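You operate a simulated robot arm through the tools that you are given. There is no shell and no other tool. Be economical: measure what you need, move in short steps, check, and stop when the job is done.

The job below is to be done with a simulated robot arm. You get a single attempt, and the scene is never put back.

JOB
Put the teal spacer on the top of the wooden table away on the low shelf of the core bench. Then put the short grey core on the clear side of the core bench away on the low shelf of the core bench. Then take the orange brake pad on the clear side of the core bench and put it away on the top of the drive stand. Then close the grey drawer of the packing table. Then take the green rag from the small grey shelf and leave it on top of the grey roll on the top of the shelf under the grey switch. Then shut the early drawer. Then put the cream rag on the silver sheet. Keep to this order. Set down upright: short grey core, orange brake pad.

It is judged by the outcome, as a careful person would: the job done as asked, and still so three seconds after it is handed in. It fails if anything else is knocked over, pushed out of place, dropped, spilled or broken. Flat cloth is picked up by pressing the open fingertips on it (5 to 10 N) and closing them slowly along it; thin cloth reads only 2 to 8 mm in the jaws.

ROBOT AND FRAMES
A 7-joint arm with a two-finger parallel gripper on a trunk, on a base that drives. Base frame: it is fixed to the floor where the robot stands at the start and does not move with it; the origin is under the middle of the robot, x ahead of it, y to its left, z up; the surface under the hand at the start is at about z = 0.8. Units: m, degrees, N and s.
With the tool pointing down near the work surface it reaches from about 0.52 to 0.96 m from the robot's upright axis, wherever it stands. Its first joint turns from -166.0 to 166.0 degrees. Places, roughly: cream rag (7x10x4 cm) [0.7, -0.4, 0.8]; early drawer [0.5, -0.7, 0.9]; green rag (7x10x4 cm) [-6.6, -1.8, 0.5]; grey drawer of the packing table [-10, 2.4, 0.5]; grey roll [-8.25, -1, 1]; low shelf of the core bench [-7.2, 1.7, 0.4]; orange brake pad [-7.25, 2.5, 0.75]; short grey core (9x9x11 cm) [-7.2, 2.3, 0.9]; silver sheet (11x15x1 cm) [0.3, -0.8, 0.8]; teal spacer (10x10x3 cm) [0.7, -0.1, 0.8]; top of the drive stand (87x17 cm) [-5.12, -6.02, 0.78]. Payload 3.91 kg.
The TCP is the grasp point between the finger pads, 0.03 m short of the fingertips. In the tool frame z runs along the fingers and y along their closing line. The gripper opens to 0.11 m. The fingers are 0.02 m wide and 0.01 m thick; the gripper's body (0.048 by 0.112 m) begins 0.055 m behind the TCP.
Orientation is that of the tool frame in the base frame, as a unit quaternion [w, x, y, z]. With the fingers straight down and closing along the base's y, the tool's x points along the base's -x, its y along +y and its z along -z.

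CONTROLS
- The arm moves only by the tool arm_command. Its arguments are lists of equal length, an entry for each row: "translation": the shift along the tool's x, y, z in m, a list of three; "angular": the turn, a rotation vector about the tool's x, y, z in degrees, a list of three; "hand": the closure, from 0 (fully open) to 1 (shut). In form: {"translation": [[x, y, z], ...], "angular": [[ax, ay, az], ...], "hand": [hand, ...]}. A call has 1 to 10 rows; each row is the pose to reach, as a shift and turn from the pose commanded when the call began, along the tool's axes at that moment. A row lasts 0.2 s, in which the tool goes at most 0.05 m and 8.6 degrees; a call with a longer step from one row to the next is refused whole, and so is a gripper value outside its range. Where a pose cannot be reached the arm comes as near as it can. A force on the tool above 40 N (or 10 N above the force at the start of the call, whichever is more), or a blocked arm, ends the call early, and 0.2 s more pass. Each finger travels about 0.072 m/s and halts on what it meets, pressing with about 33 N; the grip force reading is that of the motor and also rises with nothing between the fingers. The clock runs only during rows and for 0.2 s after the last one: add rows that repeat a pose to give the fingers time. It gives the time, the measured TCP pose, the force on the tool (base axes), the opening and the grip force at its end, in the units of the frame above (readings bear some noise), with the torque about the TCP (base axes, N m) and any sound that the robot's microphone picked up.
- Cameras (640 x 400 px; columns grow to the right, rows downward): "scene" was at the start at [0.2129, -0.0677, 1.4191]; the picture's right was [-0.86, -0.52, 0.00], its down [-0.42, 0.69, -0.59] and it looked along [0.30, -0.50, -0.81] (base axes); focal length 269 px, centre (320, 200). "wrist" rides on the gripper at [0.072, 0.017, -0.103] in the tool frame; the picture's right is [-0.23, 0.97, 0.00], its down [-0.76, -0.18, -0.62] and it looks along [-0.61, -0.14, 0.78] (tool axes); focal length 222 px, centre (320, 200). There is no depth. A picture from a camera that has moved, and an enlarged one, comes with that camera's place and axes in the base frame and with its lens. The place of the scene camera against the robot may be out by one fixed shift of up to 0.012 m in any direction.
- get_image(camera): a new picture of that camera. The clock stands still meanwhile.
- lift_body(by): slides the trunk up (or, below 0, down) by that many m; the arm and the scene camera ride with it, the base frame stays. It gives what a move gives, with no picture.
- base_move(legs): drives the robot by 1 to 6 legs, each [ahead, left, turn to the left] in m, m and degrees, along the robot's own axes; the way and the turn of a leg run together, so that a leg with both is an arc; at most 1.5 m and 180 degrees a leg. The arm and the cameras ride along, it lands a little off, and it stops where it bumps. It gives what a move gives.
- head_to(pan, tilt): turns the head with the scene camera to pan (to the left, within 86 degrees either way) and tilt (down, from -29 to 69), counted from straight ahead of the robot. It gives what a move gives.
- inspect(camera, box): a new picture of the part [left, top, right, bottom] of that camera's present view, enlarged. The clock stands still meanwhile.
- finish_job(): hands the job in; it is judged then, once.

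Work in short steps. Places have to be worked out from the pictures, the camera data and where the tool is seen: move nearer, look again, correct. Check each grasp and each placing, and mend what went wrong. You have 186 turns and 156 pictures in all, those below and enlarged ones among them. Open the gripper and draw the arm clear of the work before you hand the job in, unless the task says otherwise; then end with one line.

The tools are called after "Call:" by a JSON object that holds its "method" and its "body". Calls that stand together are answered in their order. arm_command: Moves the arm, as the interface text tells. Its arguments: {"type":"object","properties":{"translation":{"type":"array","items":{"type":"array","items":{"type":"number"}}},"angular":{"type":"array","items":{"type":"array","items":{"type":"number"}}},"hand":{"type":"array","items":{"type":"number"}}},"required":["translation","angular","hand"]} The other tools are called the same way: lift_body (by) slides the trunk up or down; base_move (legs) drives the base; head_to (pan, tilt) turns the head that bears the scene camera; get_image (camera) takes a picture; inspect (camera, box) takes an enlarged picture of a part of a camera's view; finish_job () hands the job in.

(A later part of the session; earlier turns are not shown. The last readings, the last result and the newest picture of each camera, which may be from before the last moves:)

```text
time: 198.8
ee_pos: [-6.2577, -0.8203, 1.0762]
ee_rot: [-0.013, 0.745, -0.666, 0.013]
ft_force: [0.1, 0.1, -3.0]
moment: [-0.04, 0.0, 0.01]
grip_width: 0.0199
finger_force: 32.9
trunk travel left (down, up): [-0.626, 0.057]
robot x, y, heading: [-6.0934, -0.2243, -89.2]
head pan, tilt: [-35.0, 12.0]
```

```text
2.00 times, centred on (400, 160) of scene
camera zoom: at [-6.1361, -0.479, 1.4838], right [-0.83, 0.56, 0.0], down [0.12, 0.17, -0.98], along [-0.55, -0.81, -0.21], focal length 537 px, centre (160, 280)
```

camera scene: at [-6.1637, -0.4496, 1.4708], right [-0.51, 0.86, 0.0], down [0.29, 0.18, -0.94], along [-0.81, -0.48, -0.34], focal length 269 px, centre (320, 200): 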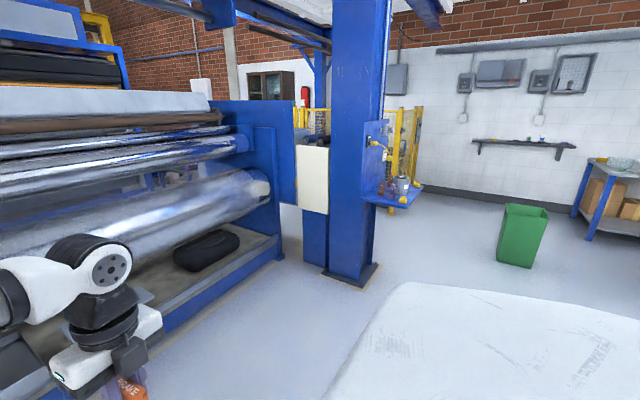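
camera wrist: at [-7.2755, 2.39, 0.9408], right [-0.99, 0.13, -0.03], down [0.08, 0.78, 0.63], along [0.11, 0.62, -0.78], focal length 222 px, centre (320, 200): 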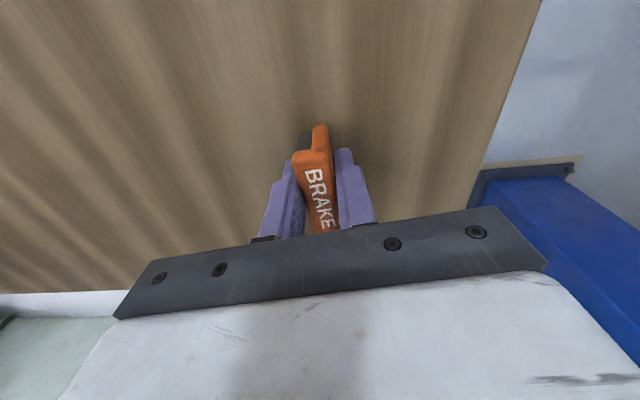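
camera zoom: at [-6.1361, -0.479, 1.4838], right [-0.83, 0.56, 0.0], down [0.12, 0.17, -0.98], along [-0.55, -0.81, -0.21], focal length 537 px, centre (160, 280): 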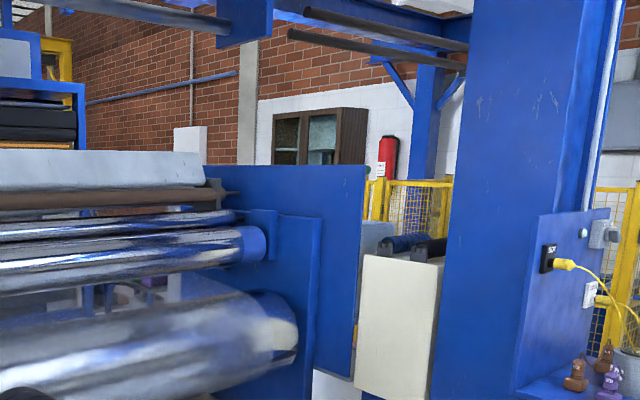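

The alley between mill and console looks usable. To be safe against the tape, I lower the trunk so the robot stays beneath it, and turn to face the gap between column and tape.

Call:
{"method": "lift_body", "body": {"by": -0.4}}

Call:
{"method": "lift_body", "body": {"by": -0.12}}

Call:
{"method": "base_move", "body": {"legs": [[0, 0, 70]]}}

Call:
{"method": "head_to", "body": {"pan": -10, "tilt": 5}}

Call:
{"method": "get_image", "body": {"camera": "scene"}}

```text
time: 202.7
ee_pos: [-6.2568, -0.8208, 0.6766]
ee_rot: [-0.012, 0.746, -0.665, 0.013]
ft_force: [-0.4, 0.0, -2.1]
moment: [0.0, -0.02, 0.02]
grip_width: 0.0198
finger_force: 32.6
trunk travel left (down, up): [-0.226, 0.457]
robot x, y, heading: [-6.0933, -0.2247, -89.1]
head pan, tilt: [-35.0, 12.0]
```

```text
time: 204.2
ee_pos: [-6.2571, -0.8202, 0.5559]
ee_rot: [-0.011, 0.746, -0.666, 0.013]
ft_force: [-0.3, 0.0, -1.7]
moment: [-0.03, 0.02, 0.0]
grip_width: 0.0197
finger_force: 33.0
trunk travel left (down, up): [-0.106, 0.577]
robot x, y, heading: [-6.091, -0.2289, -89.1]
head pan, tilt: [-35.0, 12.0]
```

```text
time: 207.7
ee_pos: [-5.5833, -0.5751, 0.5561]
ee_rot: [-0.017, 0.994, -0.107, 0.004]
ft_force: [-0.2, 0.0, -1.8]
moment: [-0.04, -0.01, 0.01]
grip_width: 0.0199
finger_force: 33.2
trunk travel left (down, up): [-0.106, 0.577]
robot x, y, heading: [-6.0887, -0.2252, -18.0]
head pan, tilt: [-35.0, 12.0]
```

```text
time: 208.6
ee_pos: [-5.5827, -0.5764, 0.5561]
ee_rot: [-0.017, 0.994, -0.107, 0.003]
ft_force: [-0.1, 0.3, -2.7]
moment: [0.03, 0.02, -0.04]
grip_width: 0.0196
finger_force: 32.9
trunk travel left (down, up): [-0.106, 0.577]
robot x, y, heading: [-6.0925, -0.23, -18.1]
head pan, tilt: [-10.0, 5.0]
```

```text
92 pictures are left
camera scene: at [-5.8435, -0.3278, 0.9751], right [-0.47, -0.88, 0.0], down [-0.08, 0.04, -1.0], along [0.88, -0.47, -0.09], focal length 269 px, centre (320, 200)
```

scene: 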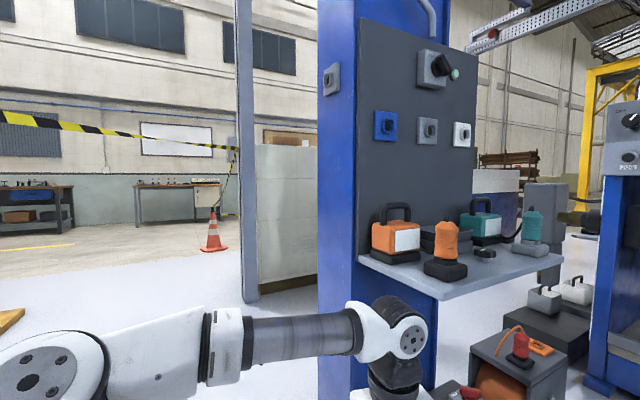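

The tape is above camera height now. I centre the arm, then move out left and through the gap on a -37° heading, keeping 0.4 m from the column corner.

Call:
{"method": "arm_command", "body": {"translation": [[0, -0.04, 0], [0, -0.08, 0], [0, -0.12, 0], [0, -0.16, 0]], "angular": [[0, 0, 0], [0, 0, 0], [0, 0, 0], [0, 0, 0]], "hand": [1, 1, 1, 1]}}

Call:
{"method": "base_move", "body": {"legs": [[0, 0.4, 0], [0, 0, -18], [0.3, 0.2, 0]]}}

Call:
{"method": "head_to", "body": {"pan": 0, "tilt": 5}}

Call:
{"method": "get_image", "body": {"camera": "scene"}}

```text
time: 209.6
ee_pos: [-5.5475, -0.4199, 0.5628]
ee_rot: [-0.018, 0.994, -0.108, 0.004]
ft_force: [-0.2, -0.6, -1.8]
moment: [-0.02, -0.03, 0.01]
grip_width: 0.0197
finger_force: 33.2
trunk travel left (down, up): [-0.106, 0.577]
robot x, y, heading: [-6.0902, -0.2268, -18.0]
head pan, tilt: [-10.0, 5.0]
```

```text
time: 216.2
ee_pos: [-5.1487, -0.2208, 0.5625]
ee_rot: [-0.016, 0.964, -0.265, 0.006]
ft_force: [-0.3, -0.4, -1.7]
moment: [-0.05, 0.01, 0.02]
grip_width: 0.0196
finger_force: 33.2
trunk travel left (down, up): [-0.106, 0.577]
robot x, y, heading: [-5.6043, 0.1342, -36.5]
head pan, tilt: [-10.0, 5.0]
```

```text
time: 216.9
ee_pos: [-5.1492, -0.2202, 0.5619]
ee_rot: [-0.016, 0.964, -0.266, 0.006]
ft_force: [0.0, 0.1, -2.2]
moment: [-0.02, 0.0, 0.0]
grip_width: 0.0201
finger_force: 32.8
trunk travel left (down, up): [-0.106, 0.577]
robot x, y, heading: [-5.6006, 0.1326, -36.3]
head pan, tilt: [0.0, 5.0]
```

```text
91 pictures are left
camera scene: at [-5.3884, -0.026, 0.9752], right [-0.59, -0.8, 0.0], down [-0.07, 0.05, -1.0], along [0.8, -0.59, -0.09], focal length 269 px, centre (320, 200)
```

scene: 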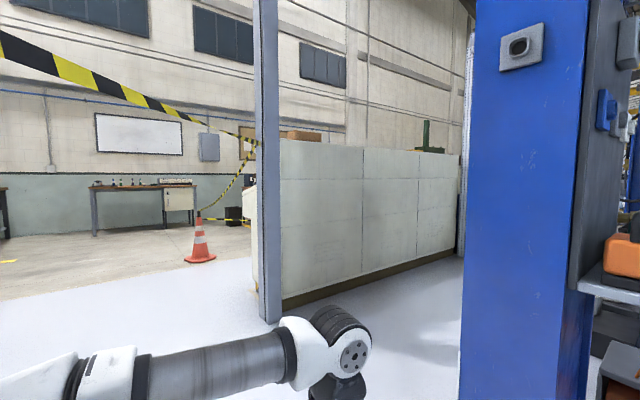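

I nudge left 6 cm, drive 1.2 m through the gap and turn to face south.

Call:
{"method": "base_move", "body": {"legs": [[0, 0.07, 0], [1.2, 0, 0], [0, 0, -53]]}}

Call:
{"method": "head_to", "body": {"pan": 0, "tilt": 12}}

Call:
{"method": "get_image", "body": {"camera": "scene"}}

```text
time: 226.2
ee_pos: [-4.6304, -1.091, 0.5625]
ee_rot: [-0.012, 0.743, -0.67, 0.013]
ft_force: [-0.7, 0.6, -2.6]
moment: [-0.02, -0.01, 0.01]
grip_width: 0.0197
finger_force: 33.3
trunk travel left (down, up): [-0.106, 0.577]
robot x, y, heading: [-4.6157, -0.513, -89.9]
head pan, tilt: [0.0, 5.0]
```

```text
time: 226.8
ee_pos: [-4.6313, -1.0908, 0.5624]
ee_rot: [-0.012, 0.743, -0.669, 0.013]
ft_force: [-0.6, -0.5, -2.3]
moment: [0.03, 0.06, 0.03]
grip_width: 0.0196
finger_force: 32.4
trunk travel left (down, up): [-0.106, 0.577]
robot x, y, heading: [-4.6163, -0.5136, -89.9]
head pan, tilt: [0.0, 12.0]
```

```text
90 pictures are left
camera scene: at [-4.611, -0.7826, 0.9639], right [-1.0, 0.0, 0.0], down [0.0, 0.21, -0.98], along [0.0, -0.98, -0.21], focal length 269 px, centre (320, 200)
```

scene: 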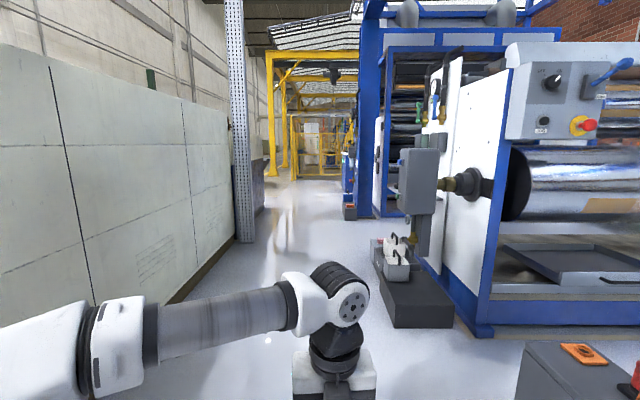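

The alley is clear (x from -5.0 to -3.85). I drive south along x≈-4.48 and then raise the trunk.

Call:
{"method": "base_move", "body": {"legs": [[1.4, 0.14, 0], [1.4, 0, 0]]}}

Call:
{"method": "lift_body", "body": {"by": 0.4}}

Call:
{"method": "lift_body", "body": {"by": 0.12}}

Call:
{"method": "get_image", "body": {"camera": "scene"}}

```text
time: 240.4
ee_pos: [-4.4689, -3.8752, 0.5628]
ee_rot: [-0.012, 0.74, -0.672, 0.013]
ft_force: [-1.6, 0.4, -2.6]
moment: [-0.03, 0.01, -0.03]
grip_width: 0.0199
finger_force: 32.7
trunk travel left (down, up): [-0.106, 0.577]
robot x, y, heading: [-4.4507, -3.2967, -90.2]
head pan, tilt: [0.0, 12.0]
```

```text
time: 244.2
ee_pos: [-4.4695, -3.8753, 0.9618]
ee_rot: [-0.012, 0.741, -0.671, 0.013]
ft_force: [0.4, -0.2, -2.1]
moment: [-0.02, -0.01, -0.02]
grip_width: 0.0198
finger_force: 32.8
trunk travel left (down, up): [-0.506, 0.177]
robot x, y, heading: [-4.4517, -3.298, -90.1]
head pan, tilt: [0.0, 12.0]
```

```text
time: 245.7
ee_pos: [-4.4692, -3.8752, 1.0825]
ee_rot: [-0.011, 0.741, -0.671, 0.013]
ft_force: [0.0, 0.2, -1.9]
moment: [0.02, 0.03, -0.01]
grip_width: 0.0195
finger_force: 33.1
trunk travel left (down, up): [-0.626, 0.057]
robot x, y, heading: [-4.4562, -3.2995, -90.1]
head pan, tilt: [0.0, 12.0]
```

```text
89 pictures are left
camera scene: at [-4.4485, -3.5667, 1.4838], right [-1.0, 0.0, 0.0], down [0.0, 0.21, -0.98], along [0.0, -0.98, -0.21], focal length 269 px, centre (320, 200)
```

scene: 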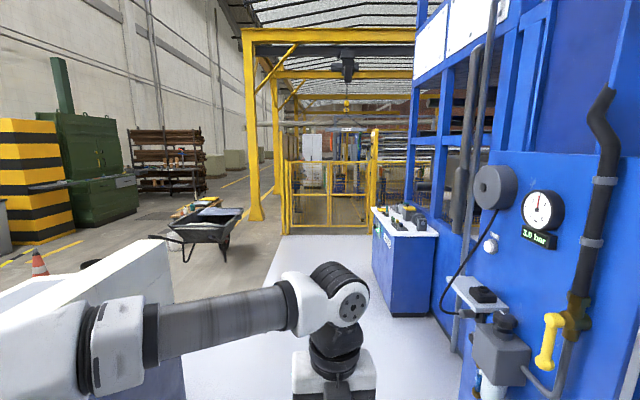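

The blue cabinet ahead right must be the drive stand; I zoom in.

Call:
{"method": "inspect", "body": {"camera": "scene", "box": [340, 170, 500, 270]}}

```text
4.00 times, centred on (420, 220) of scene
camera zoom: at [-4.4485, -3.5667, 1.4838], right [-1.0, 0.0, 0.0], down [0.0, 0.21, -0.98], along [0.0, -0.98, -0.21], focal length 1074 px, centre (-80, 120)
```

zoom: 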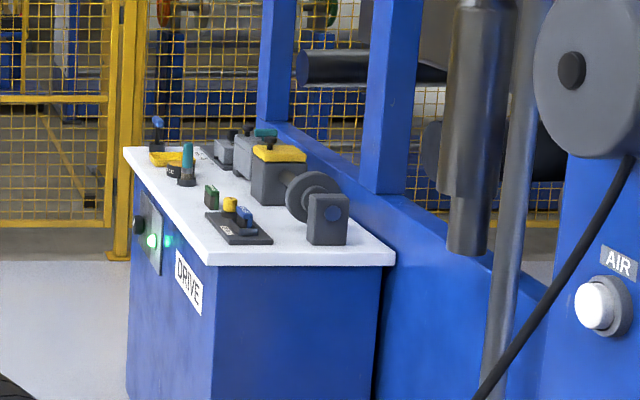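

The strip's free spot between the green box and teal piece is about (-5.09,-6.0). I drive forward to stand beside the cabinet.

Call:
{"method": "base_move", "body": {"legs": [[1.0, 0, 0], [1.05, 0.03, 0]]}}

Call:
{"method": "head_to", "body": {"pan": -35, "tilt": 40}}

Call:
{"method": "get_image", "body": {"camera": "scene"}}

```text
time: 255.9
ee_pos: [-4.4466, -5.9312, 1.0816]
ee_rot: [-0.012, 0.742, -0.67, 0.013]
ft_force: [-0.2, -0.7, -3.2]
moment: [0.04, -0.05, -0.05]
grip_width: 0.0198
finger_force: 32.5
trunk travel left (down, up): [-0.626, 0.057]
robot x, y, heading: [-4.4279, -5.3536, -89.8]
head pan, tilt: [0.0, 12.0]
```

```text
time: 256.9
ee_pos: [-4.445, -5.9315, 1.0812]
ee_rot: [-0.013, 0.742, -0.671, 0.014]
ft_force: [0.9, 0.0, -1.7]
moment: [0.01, 0.01, 0.01]
grip_width: 0.0196
finger_force: 32.8
trunk travel left (down, up): [-0.626, 0.057]
robot x, y, heading: [-4.4339, -5.3552, -89.8]
head pan, tilt: [-35.0, 40.0]
```

```text
87 pictures are left
camera scene: at [-4.4746, -5.5989, 1.4395], right [-0.82, 0.57, 0.0], down [0.37, 0.53, -0.77], along [-0.44, -0.63, -0.64], focal length 269 px, centre (320, 200)
```

scene: 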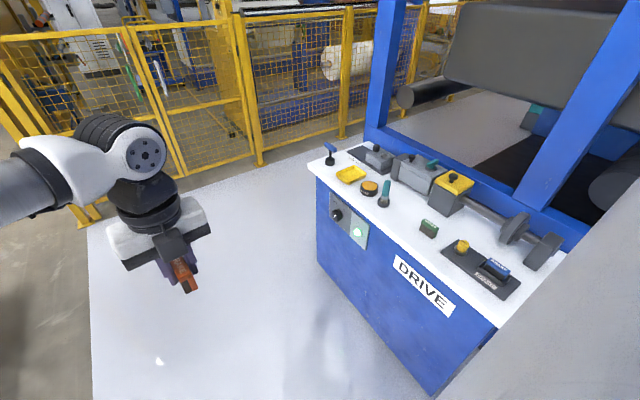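

I swing the hand over the spot (-5.09,-5.99), staying high.

Call:
{"method": "arm_command", "body": {"translation": [[0, 0.045, 0], [0, 0.09, 0], [0, 0.135, 0], [0, 0.18, 0], [0, 0.225, 0], [0, 0.27, 0], [0, 0.315, 0], [0, 0.36, 0], [0, 0.405, 0], [0, 0.45, 0]], "angular": [[0, 0, 0], [0, 0, 0], [0, 0, 0], [0, 0, 0], [0, 0, 0], [0, 0, 0], [0, 0, 0], [0, 0, 0], [0, 0, 0], [0, 0, 0]], "hand": [1, 1, 1, 1, 1, 1, 1, 1, 1, 1]}}

Call:
{"method": "arm_command", "body": {"translation": [[0, 0.045, 0], [0, 0.09, 0], [0, 0.135, 0], [-0.005, 0.17, 0], [-0.005, 0.198, 0], [-0.005, 0.198, 0]], "angular": [[0, 0, 0], [0, 0, 0], [0, 0, 0], [0, 0, 0], [0, 0, 0], [0, 0, 0]], "hand": [1, 1, 1, 1, 1, 1]}}

Call:
{"method": "get_image", "body": {"camera": "wrist"}}

Call:
{"method": "get_image", "body": {"camera": "scene"}}

```text
time: 259.1
ee_pos: [-4.8931, -5.9757, 1.0665]
ee_rot: [-0.012, 0.741, -0.671, 0.013]
ft_force: [-0.3, -0.5, -2.1]
moment: [0.0, -0.01, -0.05]
grip_width: 0.0198
finger_force: 33.4
trunk travel left (down, up): [-0.626, 0.057]
robot x, y, heading: [-4.4279, -5.3511, -89.8]
head pan, tilt: [-35.0, 40.0]
```

```text
time: 260.5
ee_pos: [-5.0284, -5.9622, 1.0509]
ee_rot: [-0.013, 0.742, -0.67, 0.013]
ft_force: [0.4, -0.2, -1.9]
moment: [-0.02, -0.02, 0.02]
grip_width: 0.0198
finger_force: 33.0
out of reach, approached as far as the arm can: row 3, 4, 5, 6
trunk travel left (down, up): [-0.626, 0.057]
robot x, y, heading: [-4.4292, -5.3567, -90.0]
head pan, tilt: [-35.0, 40.0]
```

```text
86 pictures are left
camera wrist: at [-5.0435, -6.0365, 1.1536], right [-0.99, 0.13, -0.04], down [0.08, 0.78, 0.63], along [0.11, 0.62, -0.78], focal length 222 px, centre (320, 200)
```

wrist: 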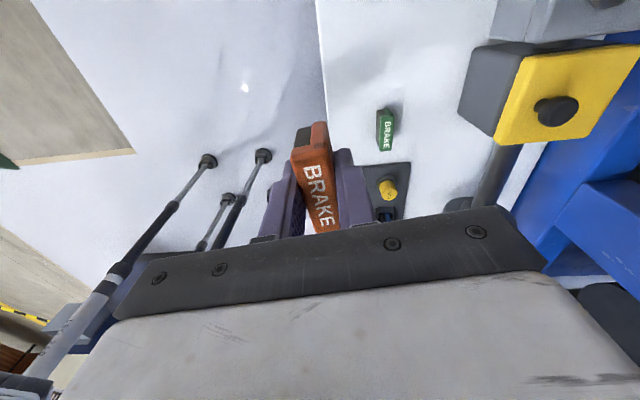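

```text
85 pictures are left
camera scene: at [-4.4749, -5.5988, 1.4394], right [-0.82, 0.57, 0.0], down [0.37, 0.53, -0.77], along [-0.44, -0.63, -0.64], focal length 269 px, centre (320, 200)
```

scene: 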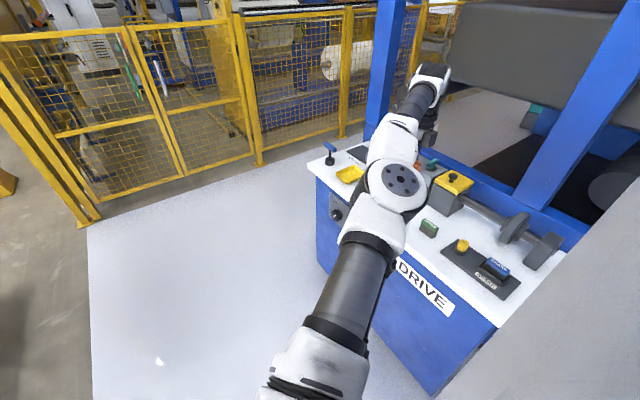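

A little out of reach; I move the base closer and then correct the hand.

Call:
{"method": "base_move", "body": {"legs": [[0.12, -0.06, 0]]}}

Call:
{"method": "get_image", "body": {"camera": "wrist"}}

```text
time: 261.8
ee_pos: [-5.0891, -6.0817, 1.0503]
ee_rot: [-0.013, 0.742, -0.67, 0.014]
ft_force: [-0.9, -0.2, -2.0]
moment: [0.04, -0.01, -0.01]
grip_width: 0.0198
finger_force: 32.9
trunk travel left (down, up): [-0.626, 0.057]
robot x, y, heading: [-4.4896, -5.4766, -90.0]
head pan, tilt: [-35.0, 40.0]
```

```text
84 pictures are left
camera wrist: at [-5.1038, -6.1571, 1.1529], right [-0.99, 0.13, -0.04], down [0.08, 0.78, 0.63], along [0.11, 0.62, -0.78], focal length 222 px, centre (320, 200)
```

wrist: 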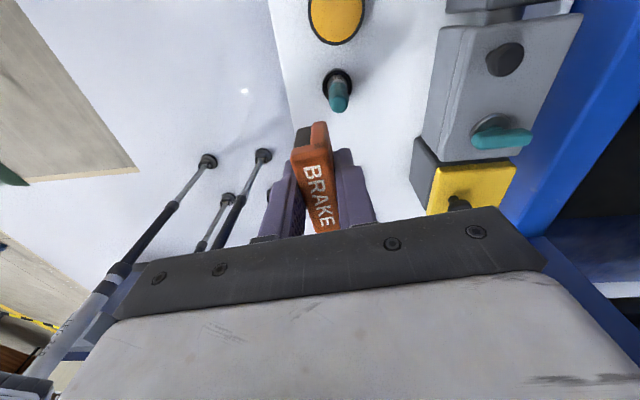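

Move back 0.097 in y and descend to just above the top.

Call:
{"method": "arm_command", "body": {"translation": [[-0.045, -0.003, 0], [-0.09, -0.006, 0], [-0.097, -0.007, 0.03], [-0.097, -0.007, 0.07], [-0.097, -0.007, 0.11], [-0.097, -0.007, 0.15], [-0.097, -0.007, 0.18], [-0.097, -0.007, 0.2], [-0.097, -0.007, 0.2]], "angular": [[0, 0, 0], [0, 0, 0], [0, 0, 0], [0, 0, 0], [0, 0, 0], [0, 0, 0], [0, 0, 0], [0, 0, 0], [0, 0, 0]], "hand": [1, 1, 1, 1, 1, 1, 1, 1, 1]}}

Call:
{"method": "get_image", "body": {"camera": "wrist"}}

```text
time: 263.8
ee_pos: [-5.0839, -5.9863, 0.8499]
ee_rot: [-0.012, 0.742, -0.67, 0.013]
ft_force: [-0.4, -1.3, -1.4]
moment: [-0.02, 0.0, 0.01]
grip_width: 0.0199
finger_force: 32.9
trunk travel left (down, up): [-0.626, 0.057]
robot x, y, heading: [-4.4924, -5.4762, -90.1]
head pan, tilt: [-35.0, 40.0]
```

```text
83 pictures are left
camera wrist: at [-5.0995, -6.0604, 0.9528], right [-0.99, 0.13, -0.04], down [0.08, 0.78, 0.63], along [0.11, 0.62, -0.78], focal length 222 px, centre (320, 200)
```

wrist: 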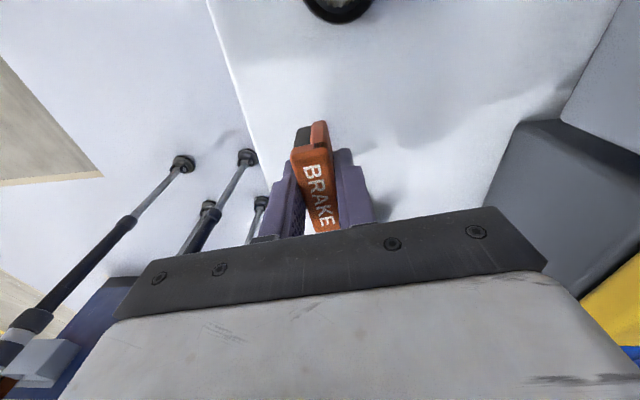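

Descend gently to contact.

Call:
{"method": "arm_command", "body": {"translation": [[0, 0, 0.012], [0, 0, 0.022], [0, 0, 0.027], [0, 0, 0.03], [0, 0, 0.032], [0, 0, 0.034]], "angular": [[0, 0, 0], [0, 0, 0], [0, 0, 0], [0, 0, 0], [0, 0, 0], [0, 0, 0]], "hand": [1, 1, 1, 1, 1, 1]}}

```text
time: 265.2
ee_pos: [-5.0845, -5.984, 0.8169]
ee_rot: [-0.012, 0.742, -0.67, 0.013]
ft_force: [-0.5, 0.1, 1.3]
moment: [0.01, -0.01, 0.01]
grip_width: 0.0199
finger_force: 33.0
trunk travel left (down, up): [-0.626, 0.057]
robot x, y, heading: [-4.4933, -5.4728, -89.7]
head pan, tilt: [-35.0, 40.0]
```

Just touching (+3 N). One more millimetre down, then open.

Call:
{"method": "arm_command", "body": {"translation": [[0, 0, 0.001], [0, 0, 0.001], [0, 0, 0.001], [0, 0, 0.001]], "angular": [[0, 0, 0], [0, 0, 0], [0, 0, 0], [0, 0, 0]], "hand": [1, 0.75, 0.5, 0.5]}}

Call:
{"method": "arm_command", "body": {"translation": [[0, 0, -0.02], [0, 0, -0.06], [0, 0, -0.1], [0, 0, -0.14], [0, 0, -0.18], [0, 0, -0.22]], "angular": [[0, 0, 0], [0, 0, 0], [0, 0, 0], [0, 0, 0], [0, 0, 0], [0, 0, 0]], "hand": [0.5, 0.5, 0.5, 0.5, 0.5, 0.5]}}

Call:
{"method": "get_image", "body": {"camera": "wrist"}}

```text
time: 266.2
ee_pos: [-5.0837, -5.9851, 0.815]
ee_rot: [-0.013, 0.741, -0.671, 0.013]
ft_force: [0.9, -0.4, -0.6]
moment: [0.0, -0.03, -0.01]
grip_width: 0.0548
finger_force: 0.1
trunk travel left (down, up): [-0.626, 0.057]
robot x, y, heading: [-4.4885, -5.4707, -89.9]
head pan, tilt: [-35.0, 40.0]
```

```text
time: 267.6
ee_pos: [-5.0882, -5.9852, 1.0368]
ee_rot: [-0.012, 0.741, -0.671, 0.013]
ft_force: [0.7, -1.0, -0.3]
moment: [-0.01, -0.01, -0.01]
grip_width: 0.0549
finger_force: 0.2
trunk travel left (down, up): [-0.626, 0.057]
robot x, y, heading: [-4.4857, -5.4757, -89.9]
head pan, tilt: [-35.0, 40.0]
```

```text
82 pictures are left
camera wrist: at [-5.1033, -6.0594, 1.1402], right [-0.99, 0.13, -0.04], down [0.08, 0.78, 0.63], along [0.11, 0.62, -0.78], focal length 222 px, centre (320, 200)
```

wrist: 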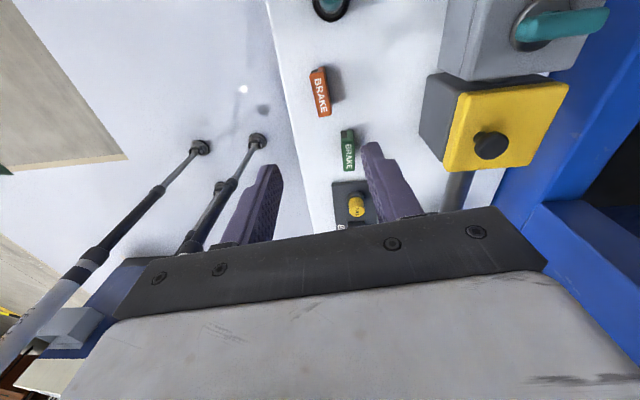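

The orange pad stands upright beside the green one. I swing the arm back in front and retrace north (backing up).

Call:
{"method": "arm_command", "body": {"translation": [[0, -0.045, 0], [0, -0.09, 0], [0, -0.135, 0], [0, -0.18, 0], [0, -0.225, 0], [0, -0.27, 0], [0, -0.315, 0], [0, -0.36, 0], [0, -0.405, 0], [0, -0.45, 0]], "angular": [[0, 0, 0], [0, 0, 0], [0, 0, 0], [0, 0, 0], [0, 0, 0], [0, 0, 0], [0, 0, 0], [0, 0, 0], [0, 0, 0], [0, 0, 0]], "hand": [0.5, 0.5, 0.5, 0.5, 0.5, 0.5, 0.5, 0.5, 0.5, 0.5]}}

Call:
{"method": "arm_command", "body": {"translation": [[0, -0.045, 0], [0, -0.09, 0], [0, -0.13, 0]], "angular": [[0, 0, 0], [0, 0, 0], [0, 0, 0]], "hand": [0.8, 1, 1]}}

Call:
{"method": "base_move", "body": {"legs": [[-1.1, 0.05, 0], [-1.1, 0, 0], [-1.1, 0, 0]]}}

```text
time: 269.8
ee_pos: [-4.642, -5.9377, 1.052]
ee_rot: [-0.012, 0.741, -0.671, 0.013]
ft_force: [0.1, -0.3, -0.4]
moment: [-0.01, -0.01, 0.0]
grip_width: 0.055
finger_force: 0.2
trunk travel left (down, up): [-0.626, 0.057]
robot x, y, heading: [-4.4944, -5.4724, -89.8]
head pan, tilt: [-35.0, 40.0]
```

```text
time: 270.6
ee_pos: [-4.5151, -5.9354, 1.0635]
ee_rot: [-0.012, 0.742, -0.671, 0.013]
ft_force: [0.7, -0.4, 0.6]
moment: [0.0, 0.04, -0.01]
grip_width: 0.0
finger_force: 33.2
out of reach, approached as far as the arm can: row 3
trunk travel left (down, up): [-0.626, 0.057]
robot x, y, heading: [-4.49, -5.4744, -89.8]
head pan, tilt: [-35.0, 40.0]
```

```text
time: 287.0
ee_pos: [-4.4047, -2.5783, 1.063]
ee_rot: [-0.011, 0.73, -0.684, 0.014]
ft_force: [0.8, 0.0, -0.8]
moment: [0.0, 0.02, -0.03]
grip_width: 0.0
finger_force: 32.9
trunk travel left (down, up): [-0.626, 0.057]
robot x, y, heading: [-4.3635, -2.1174, -91.9]
head pan, tilt: [-35.0, 40.0]
```

Lower the trunk below the tape and go back through the gap the same way.

Call:
{"method": "lift_body", "body": {"by": -0.4}}

Call:
{"method": "lift_body", "body": {"by": -0.12}}

Call:
{"method": "base_move", "body": {"legs": [[0, 0, 1.9], [-0.8, -0.13, 0], [-0.8, -0.12, 0]]}}

```text
time: 290.8
ee_pos: [-4.4066, -2.5801, 0.6634]
ee_rot: [-0.012, 0.73, -0.684, 0.013]
ft_force: [1.1, 0.2, 0.5]
moment: [0.02, 0.02, 0.0]
grip_width: 0.0
finger_force: 32.9
trunk travel left (down, up): [-0.226, 0.457]
robot x, y, heading: [-4.3648, -2.1173, -91.8]
head pan, tilt: [-35.0, 40.0]
```

```text
time: 292.3
ee_pos: [-4.405, -2.5794, 0.544]
ee_rot: [-0.011, 0.73, -0.683, 0.014]
ft_force: [0.6, 0.1, 0.5]
moment: [0.03, 0.0, 0.02]
grip_width: 0.0
finger_force: 33.1
trunk travel left (down, up): [-0.106, 0.577]
robot x, y, heading: [-4.3622, -2.1197, -91.9]
head pan, tilt: [-35.0, 40.0]
```

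```text
time: 300.9
ee_pos: [-4.6295, -0.9935, 0.5434]
ee_rot: [-0.011, 0.734, -0.679, 0.013]
ft_force: [0.6, 0.1, -0.5]
moment: [0.04, 0.01, -0.04]
grip_width: 0.0
finger_force: 33.2
trunk travel left (down, up): [-0.106, 0.577]
robot x, y, heading: [-4.596, -0.5307, -91.2]
head pan, tilt: [-35.0, 40.0]
```

Turn, back through the gap, then face west.

Call:
{"method": "base_move", "body": {"legs": [[0, 0, 54.5], [-1.25, 0, 0], [0, 0, -143]]}}

Call:
{"method": "base_move", "body": {"legs": [[1.2, 0.2, 0]]}}

Call:
{"method": "lift_body", "body": {"by": 0.3}}

Call:
{"method": "head_to", "body": {"pan": -25, "tilt": 12}}

Call:
{"method": "get_image", "body": {"camera": "scene"}}

```text
time: 315.8
ee_pos: [-6.0477, 0.2868, 0.5433]
ee_rot: [-0.001, -0.027, 0.999, -0.018]
ft_force: [0.2, 0.5, -0.2]
moment: [0.0, -0.02, 0.01]
grip_width: 0.0002
finger_force: 33.1
trunk travel left (down, up): [-0.106, 0.577]
robot x, y, heading: [-5.5878, 0.2419, 177.4]
head pan, tilt: [-35.0, 40.0]
```

```text
time: 322.0
ee_pos: [-7.2519, 0.1546, 0.5434]
ee_rot: [-0.001, -0.021, 1.0, -0.018]
ft_force: [-0.3, 0.3, -0.3]
moment: [-0.01, 0.0, 0.0]
grip_width: 0.0
finger_force: 33.1
trunk travel left (down, up): [-0.106, 0.577]
robot x, y, heading: [-6.7924, 0.1056, 176.6]
head pan, tilt: [-35.0, 40.0]
```

```text
time: 325.0
ee_pos: [-7.2518, 0.1544, 0.8437]
ee_rot: [-0.001, -0.021, 1.0, -0.018]
ft_force: [0.6, -0.5, 0.6]
moment: [-0.02, 0.03, -0.02]
grip_width: 0.0
finger_force: 32.9
trunk travel left (down, up): [-0.406, 0.277]
robot x, y, heading: [-6.7895, 0.1013, 176.6]
head pan, tilt: [-35.0, 40.0]
```

```text
time: 325.9
ee_pos: [-7.252, 0.1546, 0.8441]
ee_rot: [-0.002, -0.021, 1.0, -0.018]
ft_force: [-0.2, -1.0, -0.1]
moment: [-0.01, 0.04, -0.02]
grip_width: 0.0
finger_force: 32.7
trunk travel left (down, up): [-0.406, 0.277]
robot x, y, heading: [-6.7916, 0.1034, 176.6]
head pan, tilt: [-25.0, 12.0]
```

```text
81 pictures are left
camera scene: at [-7.0384, 0.1516, 1.2638], right [0.47, 0.88, 0.0], down [0.18, -0.1, -0.98], along [-0.86, 0.46, -0.21], focal length 269 px, centre (320, 200)
```

scene: 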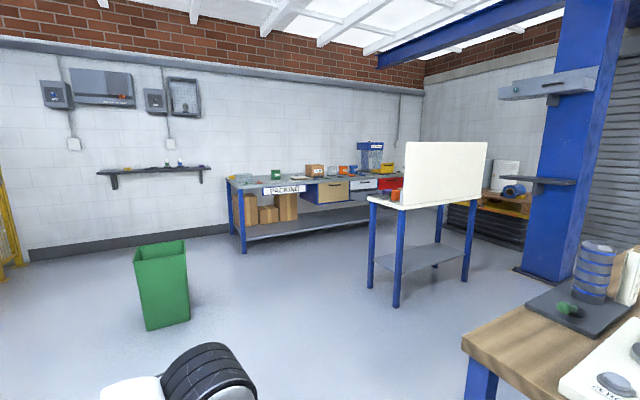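

I see the packing table with drawers on the far wall. Zoom in.

Call:
{"method": "inspect", "body": {"camera": "scene", "box": [220, 130, 420, 255]}}

```text
3.20 times, centred on (320, 192) of scene
camera zoom: at [-7.0384, 0.1516, 1.2638], right [0.47, 0.88, 0.0], down [0.18, -0.1, -0.98], along [-0.86, 0.46, -0.21], focal length 860 px, centre (320, 224)
```

zoom: 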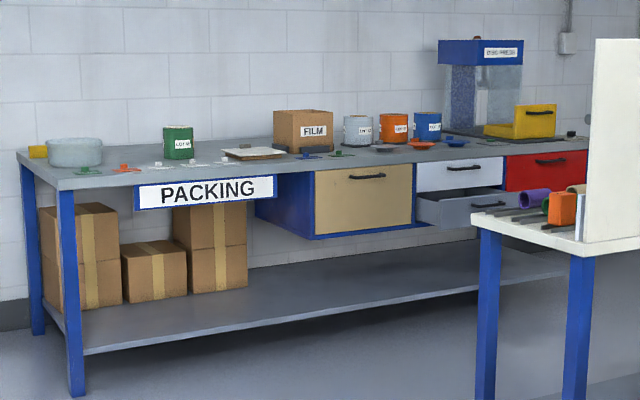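

The grey drawer stands open under the white one at about (-9.95,2.5,0.52). I drive around between the green bin and the whiteboard table.

Call:
{"method": "base_move", "body": {"legs": [[0, 0, 3.4], [1.2, -0.2, 0], [0.75, -0.65, 0], [0.5, -0.35, 0]]}}

Call:
{"method": "head_to", "body": {"pan": -40, "tilt": 25}}

Call:
{"method": "get_image", "body": {"camera": "scene"}}

```text
time: 340.7
ee_pos: [-9.714, 1.3, 0.8433]
ee_rot: [0.0, -0.057, 0.998, -0.017]
ft_force: [-0.8, 0.2, -0.9]
moment: [-0.01, -0.01, 0.03]
grip_width: 0.0001
finger_force: 33.0
trunk travel left (down, up): [-0.406, 0.277]
robot x, y, heading: [-9.2535, 1.2846, -179.1]
head pan, tilt: [-25.0, 12.0]
```

```text
time: 341.4
ee_pos: [-9.7134, 1.2998, 0.8441]
ee_rot: [-0.001, -0.056, 0.998, -0.017]
ft_force: [-0.2, 0.2, -0.4]
moment: [0.01, 0.02, -0.03]
grip_width: 0.0
finger_force: 33.5
trunk travel left (down, up): [-0.406, 0.277]
robot x, y, heading: [-9.2509, 1.2806, -179.1]
head pan, tilt: [-40.0, 25.0]
```

```text
79 pictures are left
camera scene: at [-9.4882, 1.3323, 1.2428], right [0.63, 0.78, 0.0], down [0.33, -0.27, -0.91], along [-0.7, 0.57, -0.42], focal length 269 px, centre (320, 200)
```

scene: 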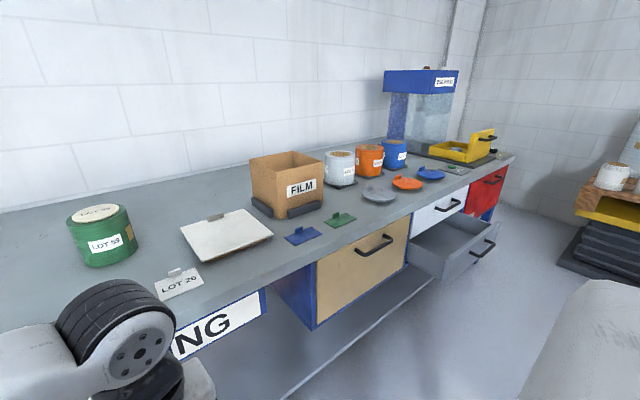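

The grey drawer's front is at x≈-9.79 (about 19 cm open), y 2.2–2.67, z≈0.48–0.6. I strafe a bit and swing the arm to the right with a 45° yaw.

Call:
{"method": "base_move", "body": {"legs": [[0, -0.33, -0.9]]}}

Call:
{"method": "arm_command", "body": {"translation": [[-0.015, 0.039, -0.006], [-0.03, 0.077, -0.012], [-0.045, 0.116, -0.019], [-0.06, 0.154, -0.025], [-0.074, 0.193, -0.031], [-0.089, 0.231, -0.037], [-0.104, 0.27, -0.044], [-0.119, 0.308, -0.05], [-0.134, 0.347, -0.056]], "angular": [[0, 0, 5], [0, 0, 10], [0, 0, 15], [0, 0, 20], [0, 0, 25], [0, 0, 30], [0, 0, 35], [0, 0, 40], [0, 0, 45]], "hand": [1, 1, 1, 1, 1, 1, 1, 1, 1]}}

```text
time: 344.6
ee_pos: [-9.7167, 1.6344, 0.8429]
ee_rot: [0.0, -0.05, 0.999, -0.018]
ft_force: [-0.1, -0.1, -0.2]
moment: [0.01, 0.0, -0.02]
grip_width: 0.0
finger_force: 32.5
trunk travel left (down, up): [-0.406, 0.277]
robot x, y, heading: [-9.2516, 1.6084, -179.9]
head pan, tilt: [-40.0, 25.0]
```

```text
time: 346.6
ee_pos: [-9.6179, 1.9945, 0.8867]
ee_rot: [0.005, 0.337, 0.941, -0.017]
ft_force: [0.2, -0.9, -0.8]
moment: [0.0, 0.01, -0.03]
grip_width: 0.0
finger_force: 32.9
trunk travel left (down, up): [-0.406, 0.277]
robot x, y, heading: [-9.2503, 1.6097, -179.9]
head pan, tilt: [-40.0, 25.0]
```

Tilt the fingers toward the drawer and come down in front of it.

Call:
{"method": "arm_command", "body": {"translation": [[0.023, 0.021, 0.029], [0.045, 0.042, 0.057], [0.068, 0.063, 0.086], [0.09, 0.084, 0.115], [0.113, 0.105, 0.143], [0.136, 0.126, 0.172], [0.158, 0.147, 0.2], [0.181, 0.168, 0.23], [0.203, 0.189, 0.258], [0.226, 0.21, 0.287]], "angular": [[0, 5.8, 0], [0, 11.6, 0], [0, 17.4, 0], [0, 23.2, 0], [0, 29, 0], [0, 34.8, 0], [0, 40.6, 0], [0, 46.4, 0], [0, 52.2, 0], [0, 58, 0]], "hand": [1, 1, 1, 1, 1, 1, 1, 1, 1, 1]}}

Call:
{"method": "get_image", "body": {"camera": "scene"}}

Call:
{"method": "get_image", "body": {"camera": "wrist"}}

```text
time: 348.8
ee_pos: [-9.6606, 2.2906, 0.5911]
ee_rot: [-0.452, 0.301, 0.827, 0.148]
ft_force: [0.4, 0.6, 0.0]
moment: [-0.04, -0.04, 0.01]
grip_width: 0.0003
finger_force: 33.4
trunk travel left (down, up): [-0.406, 0.277]
robot x, y, heading: [-9.2559, 1.6099, -180.0]
head pan, tilt: [-40.0, 25.0]
```

```text
78 pictures are left
camera scene: at [-9.4901, 1.6639, 1.2428], right [0.64, 0.77, 0.0], down [0.32, -0.27, -0.91], along [-0.7, 0.58, -0.42], focal length 269 px, centre (320, 200)
```

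scene: 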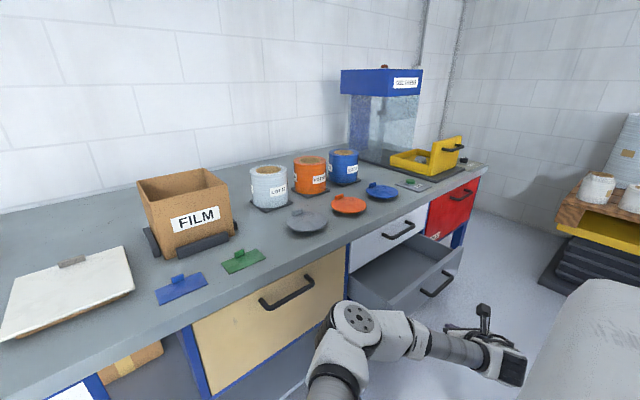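

```text
77 pictures are left
camera wrist: at [-9.6123, 2.2765, 0.7073], right [0.71, 0.67, -0.22], down [0.61, -0.74, -0.29], along [-0.36, 0.07, -0.93], focal length 222 px, centre (320, 200)
```

wrist: 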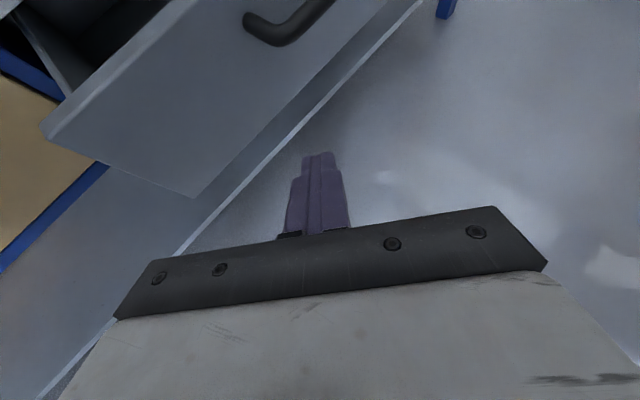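

The fingertips are in front of the drawer, left of its handle. I push along -x 0.2 m.

Call:
{"method": "arm_command", "body": {"translation": [[0.015, -0.022, 0.031], [0.029, -0.044, 0.061], [0.044, -0.066, 0.092], [0.058, -0.088, 0.122], [0.073, -0.11, 0.153]], "angular": [[0, 0, 0], [0, 0, 0], [0, 0, 0], [0, 0, 0], [0, 0, 0]], "hand": [1, 1, 1, 1, 1]}}

Call:
{"method": "get_image", "body": {"camera": "scene"}}

```text
time: 350.0
ee_pos: [-9.8614, 2.3118, 0.5671]
ee_rot: [-0.451, 0.302, 0.827, 0.148]
ft_force: [-0.2, -0.6, 0.2]
moment: [0.02, 0.0, 0.03]
grip_width: 0.0
finger_force: 33.4
trunk travel left (down, up): [-0.406, 0.277]
robot x, y, heading: [-9.2535, 1.6107, -180.0]
head pan, tilt: [-40.0, 25.0]
```

```text
76 pictures are left
camera scene: at [-9.4904, 1.664, 1.2426], right [0.64, 0.77, 0.0], down [0.32, -0.27, -0.91], along [-0.7, 0.58, -0.42], focal length 269 px, centre (320, 200)
```

scene: 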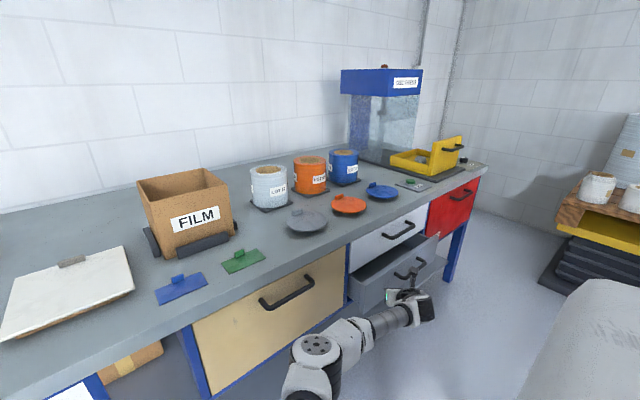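

The drawer moves freely. Keep pushing until it stops.

Call:
{"method": "arm_command", "body": {"translation": [[0.012, -0.019, 0.02], [0.023, -0.035, 0.037], [0.033, -0.051, 0.053], [0.041, -0.063, 0.066], [0.045, -0.069, 0.072], [0.049, -0.076, 0.079], [0.053, -0.082, 0.086]], "angular": [[0, 0, 0], [0, 0, 0], [0, 0, 0], [0, 0, 0], [0, 0, 0], [0, 0, 0], [0, 0, 0]], "hand": [1, 1, 1, 1, 1, 1, 1]}}

Call:
{"method": "get_image", "body": {"camera": "scene"}}

```text
time: 350.9
ee_pos: [-9.9459, 2.3138, 0.5635]
ee_rot: [-0.447, 0.304, 0.828, 0.15]
ft_force: [1.2, 1.6, -0.2]
moment: [-0.02, -0.07, -0.07]
grip_width: 0.0
finger_force: 33.1
trunk travel left (down, up): [-0.406, 0.277]
robot x, y, heading: [-9.2549, 1.61, -180.1]
head pan, tilt: [-40.0, 25.0]
stopped in row 4: the force on the tool passed its limit at 67 N (the readings are from after the stop); the commanded pose is now the measured one
```

```text
75 pictures are left
camera scene: at [-9.4902, 1.664, 1.2426], right [0.64, 0.77, 0.0], down [0.32, -0.27, -0.91], along [-0.69, 0.58, -0.42], focal length 269 px, centre (320, 200)
```

scene: 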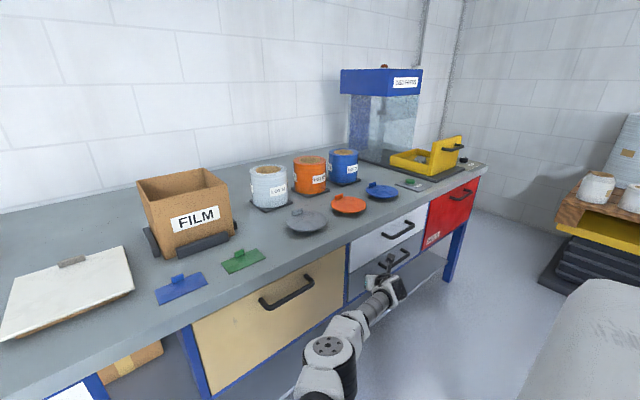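

It hit its stop. I back the hand off and inspect.

Call:
{"method": "arm_command", "body": {"translation": [[-0.016, 0.026, -0.026], [-0.033, 0.051, -0.053], [-0.05, 0.076, -0.08], [-0.066, 0.1, -0.106], [-0.082, 0.126, -0.132], [-0.098, 0.151, -0.158]], "angular": [[0, 0, 0], [0, 0, 0], [0, 0, 0], [0, 0, 0], [0, 0, 0], [0, 0, 0]], "hand": [1, 1, 1, 1, 1, 1]}}

Call:
{"method": "inspect", "body": {"camera": "scene", "box": [300, 160, 500, 285]}}

```text
time: 352.3
ee_pos: [-9.7087, 2.3128, 0.5685]
ee_rot: [-0.447, 0.303, 0.829, 0.148]
ft_force: [0.3, 0.0, -0.5]
moment: [-0.01, -0.02, -0.01]
grip_width: 0.0001
finger_force: 33.3
trunk travel left (down, up): [-0.406, 0.277]
robot x, y, heading: [-9.2535, 1.6102, -179.9]
head pan, tilt: [-40.0, 25.0]
```

```text
3.20 times, centred on (400, 222) of scene
camera zoom: at [-9.4898, 1.6636, 1.2428], right [0.64, 0.77, 0.0], down [0.32, -0.27, -0.91], along [-0.7, 0.58, -0.42], focal length 860 px, centre (64, 128)
```

zoom: 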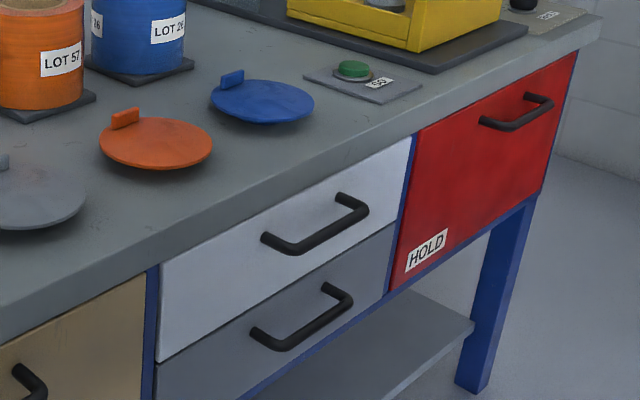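

Closed flush. I retract the arm to its carrying pose.

Call:
{"method": "arm_command", "body": {"translation": [[0.01, -0.019, -0.041], [0.021, -0.037, -0.082], [0.032, -0.056, -0.123], [0.042, -0.074, -0.164], [0.053, -0.093, -0.205], [0.063, -0.112, -0.247], [0.074, -0.13, -0.288], [0.084, -0.149, -0.329], [0.095, -0.167, -0.37], [0.105, -0.186, -0.411]], "angular": [[0, -5.8, 0], [0, -11.6, 0], [0, -17.4, 0], [0, -23.2, 0], [0, -29, 0], [0, -34.8, 0], [0, -40.6, 0], [0, -46.4, 0], [0, -52.2, 0], [0, -58, 0]], "hand": [1, 1, 1, 1, 1, 1, 1, 1, 1, 1]}}

Call:
{"method": "arm_command", "body": {"translation": [[0.0, -0.035, 0], [0.0, -0.07, 0], [0.0, -0.105, 0], [0.0, -0.14, 0], [0.0, -0.175, 0], [0.0, -0.21, 0], [0.0, -0.245, 0], [0.0, -0.28, 0]], "angular": [[0, 0, -5], [0, 0, -10], [0, 0, -15], [0, 0, -20], [0, 0, -25], [0, 0, -30], [0, 0, -35], [0, 0, -39]], "hand": [1, 1, 1, 1, 1, 1, 1, 1]}}

```text
time: 354.5
ee_pos: [-9.6004, 1.993, 0.8876]
ee_rot: [0.011, 0.339, 0.941, -0.017]
ft_force: [-0.6, -0.2, 0.2]
moment: [-0.01, -0.02, -0.01]
grip_width: 0.0
finger_force: 33.3
trunk travel left (down, up): [-0.406, 0.277]
robot x, y, heading: [-9.2552, 1.6105, -179.8]
head pan, tilt: [-40.0, 25.0]
```

```text
time: 356.3
ee_pos: [-9.7794, 1.7765, 0.8914]
ee_rot: [0.005, 0.004, 1.0, -0.019]
ft_force: [-0.1, 0.6, 0.8]
moment: [0.01, 0.01, 0.0]
grip_width: 0.0
finger_force: 33.5
trunk travel left (down, up): [-0.406, 0.277]
robot x, y, heading: [-9.2556, 1.6152, -180.1]
head pan, tilt: [-40.0, 25.0]
```

Drive back out and around to face the mill's front.

Call:
{"method": "base_move", "body": {"legs": [[-0.45, 0.5, 0], [-0.8, 0.75, 0], [-1.35, 0.65, 0], [0, 0, 90]]}}

Call:
{"method": "head_to", "body": {"pan": 0, "tilt": 35}}

Call:
{"method": "get_image", "body": {"camera": "scene"}}

```text
time: 377.6
ee_pos: [-6.7567, -0.7768, 0.892]
ee_rot: [-0.017, 0.724, -0.69, 0.01]
ft_force: [-0.2, -0.4, 0.3]
moment: [0.01, 0.0, 0.01]
grip_width: 0.0
finger_force: 33.1
trunk travel left (down, up): [-0.406, 0.277]
robot x, y, heading: [-6.6181, -0.244, -86.7]
head pan, tilt: [-40.0, 25.0]
```

```text
time: 378.7
ee_pos: [-6.7561, -0.7761, 0.8925]
ee_rot: [-0.017, 0.723, -0.69, 0.01]
ft_force: [0.6, -0.3, 0.1]
moment: [0.0, 0.01, -0.01]
grip_width: 0.0
finger_force: 32.4
trunk travel left (down, up): [-0.406, 0.277]
robot x, y, heading: [-6.6158, -0.2398, -86.9]
head pan, tilt: [0.0, 35.0]
```

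```text
73 pictures are left
camera scene: at [-6.5993, -0.5055, 1.227], right [-1.0, -0.06, 0.0], down [-0.03, 0.57, -0.82], along [0.05, -0.82, -0.57], focal length 269 px, centre (320, 200)
```

scene: 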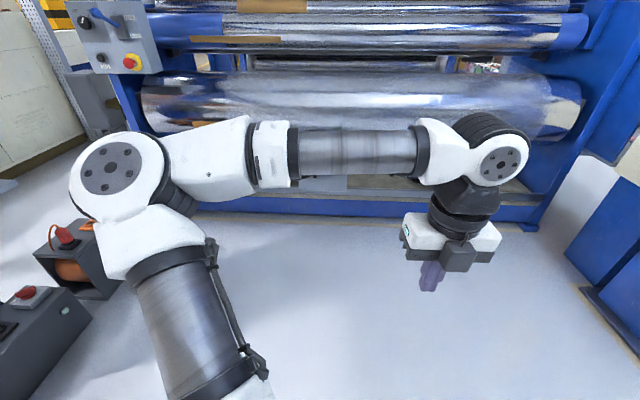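

The arm blocks the view; I sidestep left and look to the right.

Call:
{"method": "base_move", "body": {"legs": [[0, 0.6, -3.2]]}}

Call:
{"method": "head_to", "body": {"pan": -42, "tilt": 30}}

Call:
{"method": "get_image", "body": {"camera": "scene"}}

```text
time: 383.8
ee_pos: [-6.1836, -0.7508, 0.8919]
ee_rot: [0.016, -0.704, 0.71, -0.011]
ft_force: [0.6, 0.0, 0.7]
moment: [0.02, -0.01, -0.01]
grip_width: 0.0002
finger_force: 32.7
trunk travel left (down, up): [-0.406, 0.277]
robot x, y, heading: [-6.0148, -0.227, -89.9]
head pan, tilt: [0.0, 35.0]
```

```text
time: 384.9
ee_pos: [-6.1824, -0.75, 0.8932]
ee_rot: [0.017, -0.704, 0.71, -0.011]
ft_force: [0.7, -0.3, 0.2]
moment: [0.01, -0.01, -0.01]
grip_width: 0.0
finger_force: 33.4
trunk travel left (down, up): [-0.406, 0.277]
robot x, y, heading: [-6.0201, -0.2258, -89.9]
head pan, tilt: [-42.0, 30.0]
```

```text
72 pictures are left
camera scene: at [-6.0706, -0.4674, 1.2348], right [-0.74, 0.67, 0.0], down [0.33, 0.37, -0.87], along [-0.58, -0.64, -0.5], focal length 269 px, centre (320, 200)
```

scene: 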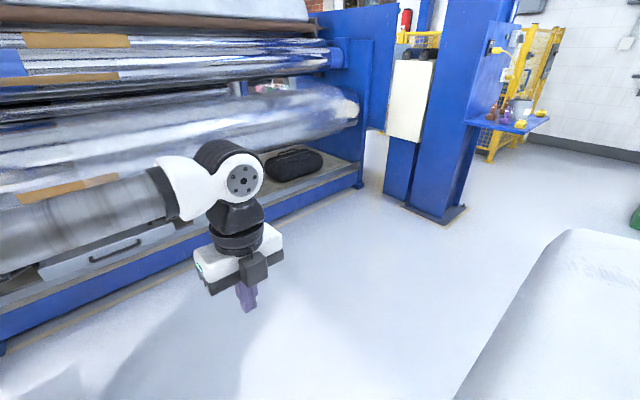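

The shelf is exactly behind the wrist. I shift the hand right and look again.

Call:
{"method": "arm_command", "body": {"translation": [[0, 0.045, 0], [0, 0.09, 0], [0, 0.135, 0], [0, 0.18, 0], [0, 0.225, 0], [0, 0.27, 0], [0, 0.315, 0]], "angular": [[0, 0, 0], [0, 0, 0], [0, 0, 0], [0, 0, 0], [0, 0, 0], [0, 0, 0], [0, 0, 0]], "hand": [1, 1, 1, 1, 1, 1, 1]}}

Call:
{"method": "get_image", "body": {"camera": "scene"}}

```text
time: 386.5
ee_pos: [-6.4999, -0.7464, 0.8801]
ee_rot: [0.016, -0.704, 0.71, -0.011]
ft_force: [0.6, -0.4, -0.2]
moment: [0.01, 0.03, 0.01]
grip_width: 0.0001
finger_force: 33.2
trunk travel left (down, up): [-0.406, 0.277]
robot x, y, heading: [-6.0146, -0.2268, -89.6]
head pan, tilt: [-42.0, 30.0]
```

```text
71 pictures are left
camera scene: at [-6.0708, -0.4673, 1.2348], right [-0.74, 0.67, 0.0], down [0.33, 0.37, -0.87], along [-0.58, -0.64, -0.5], focal length 269 px, centre (320, 200)
```

scene: 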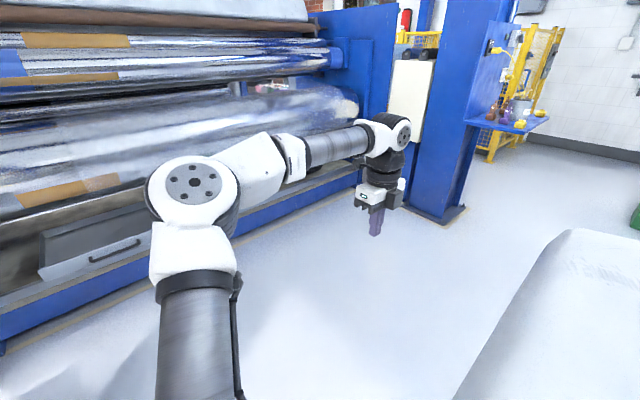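

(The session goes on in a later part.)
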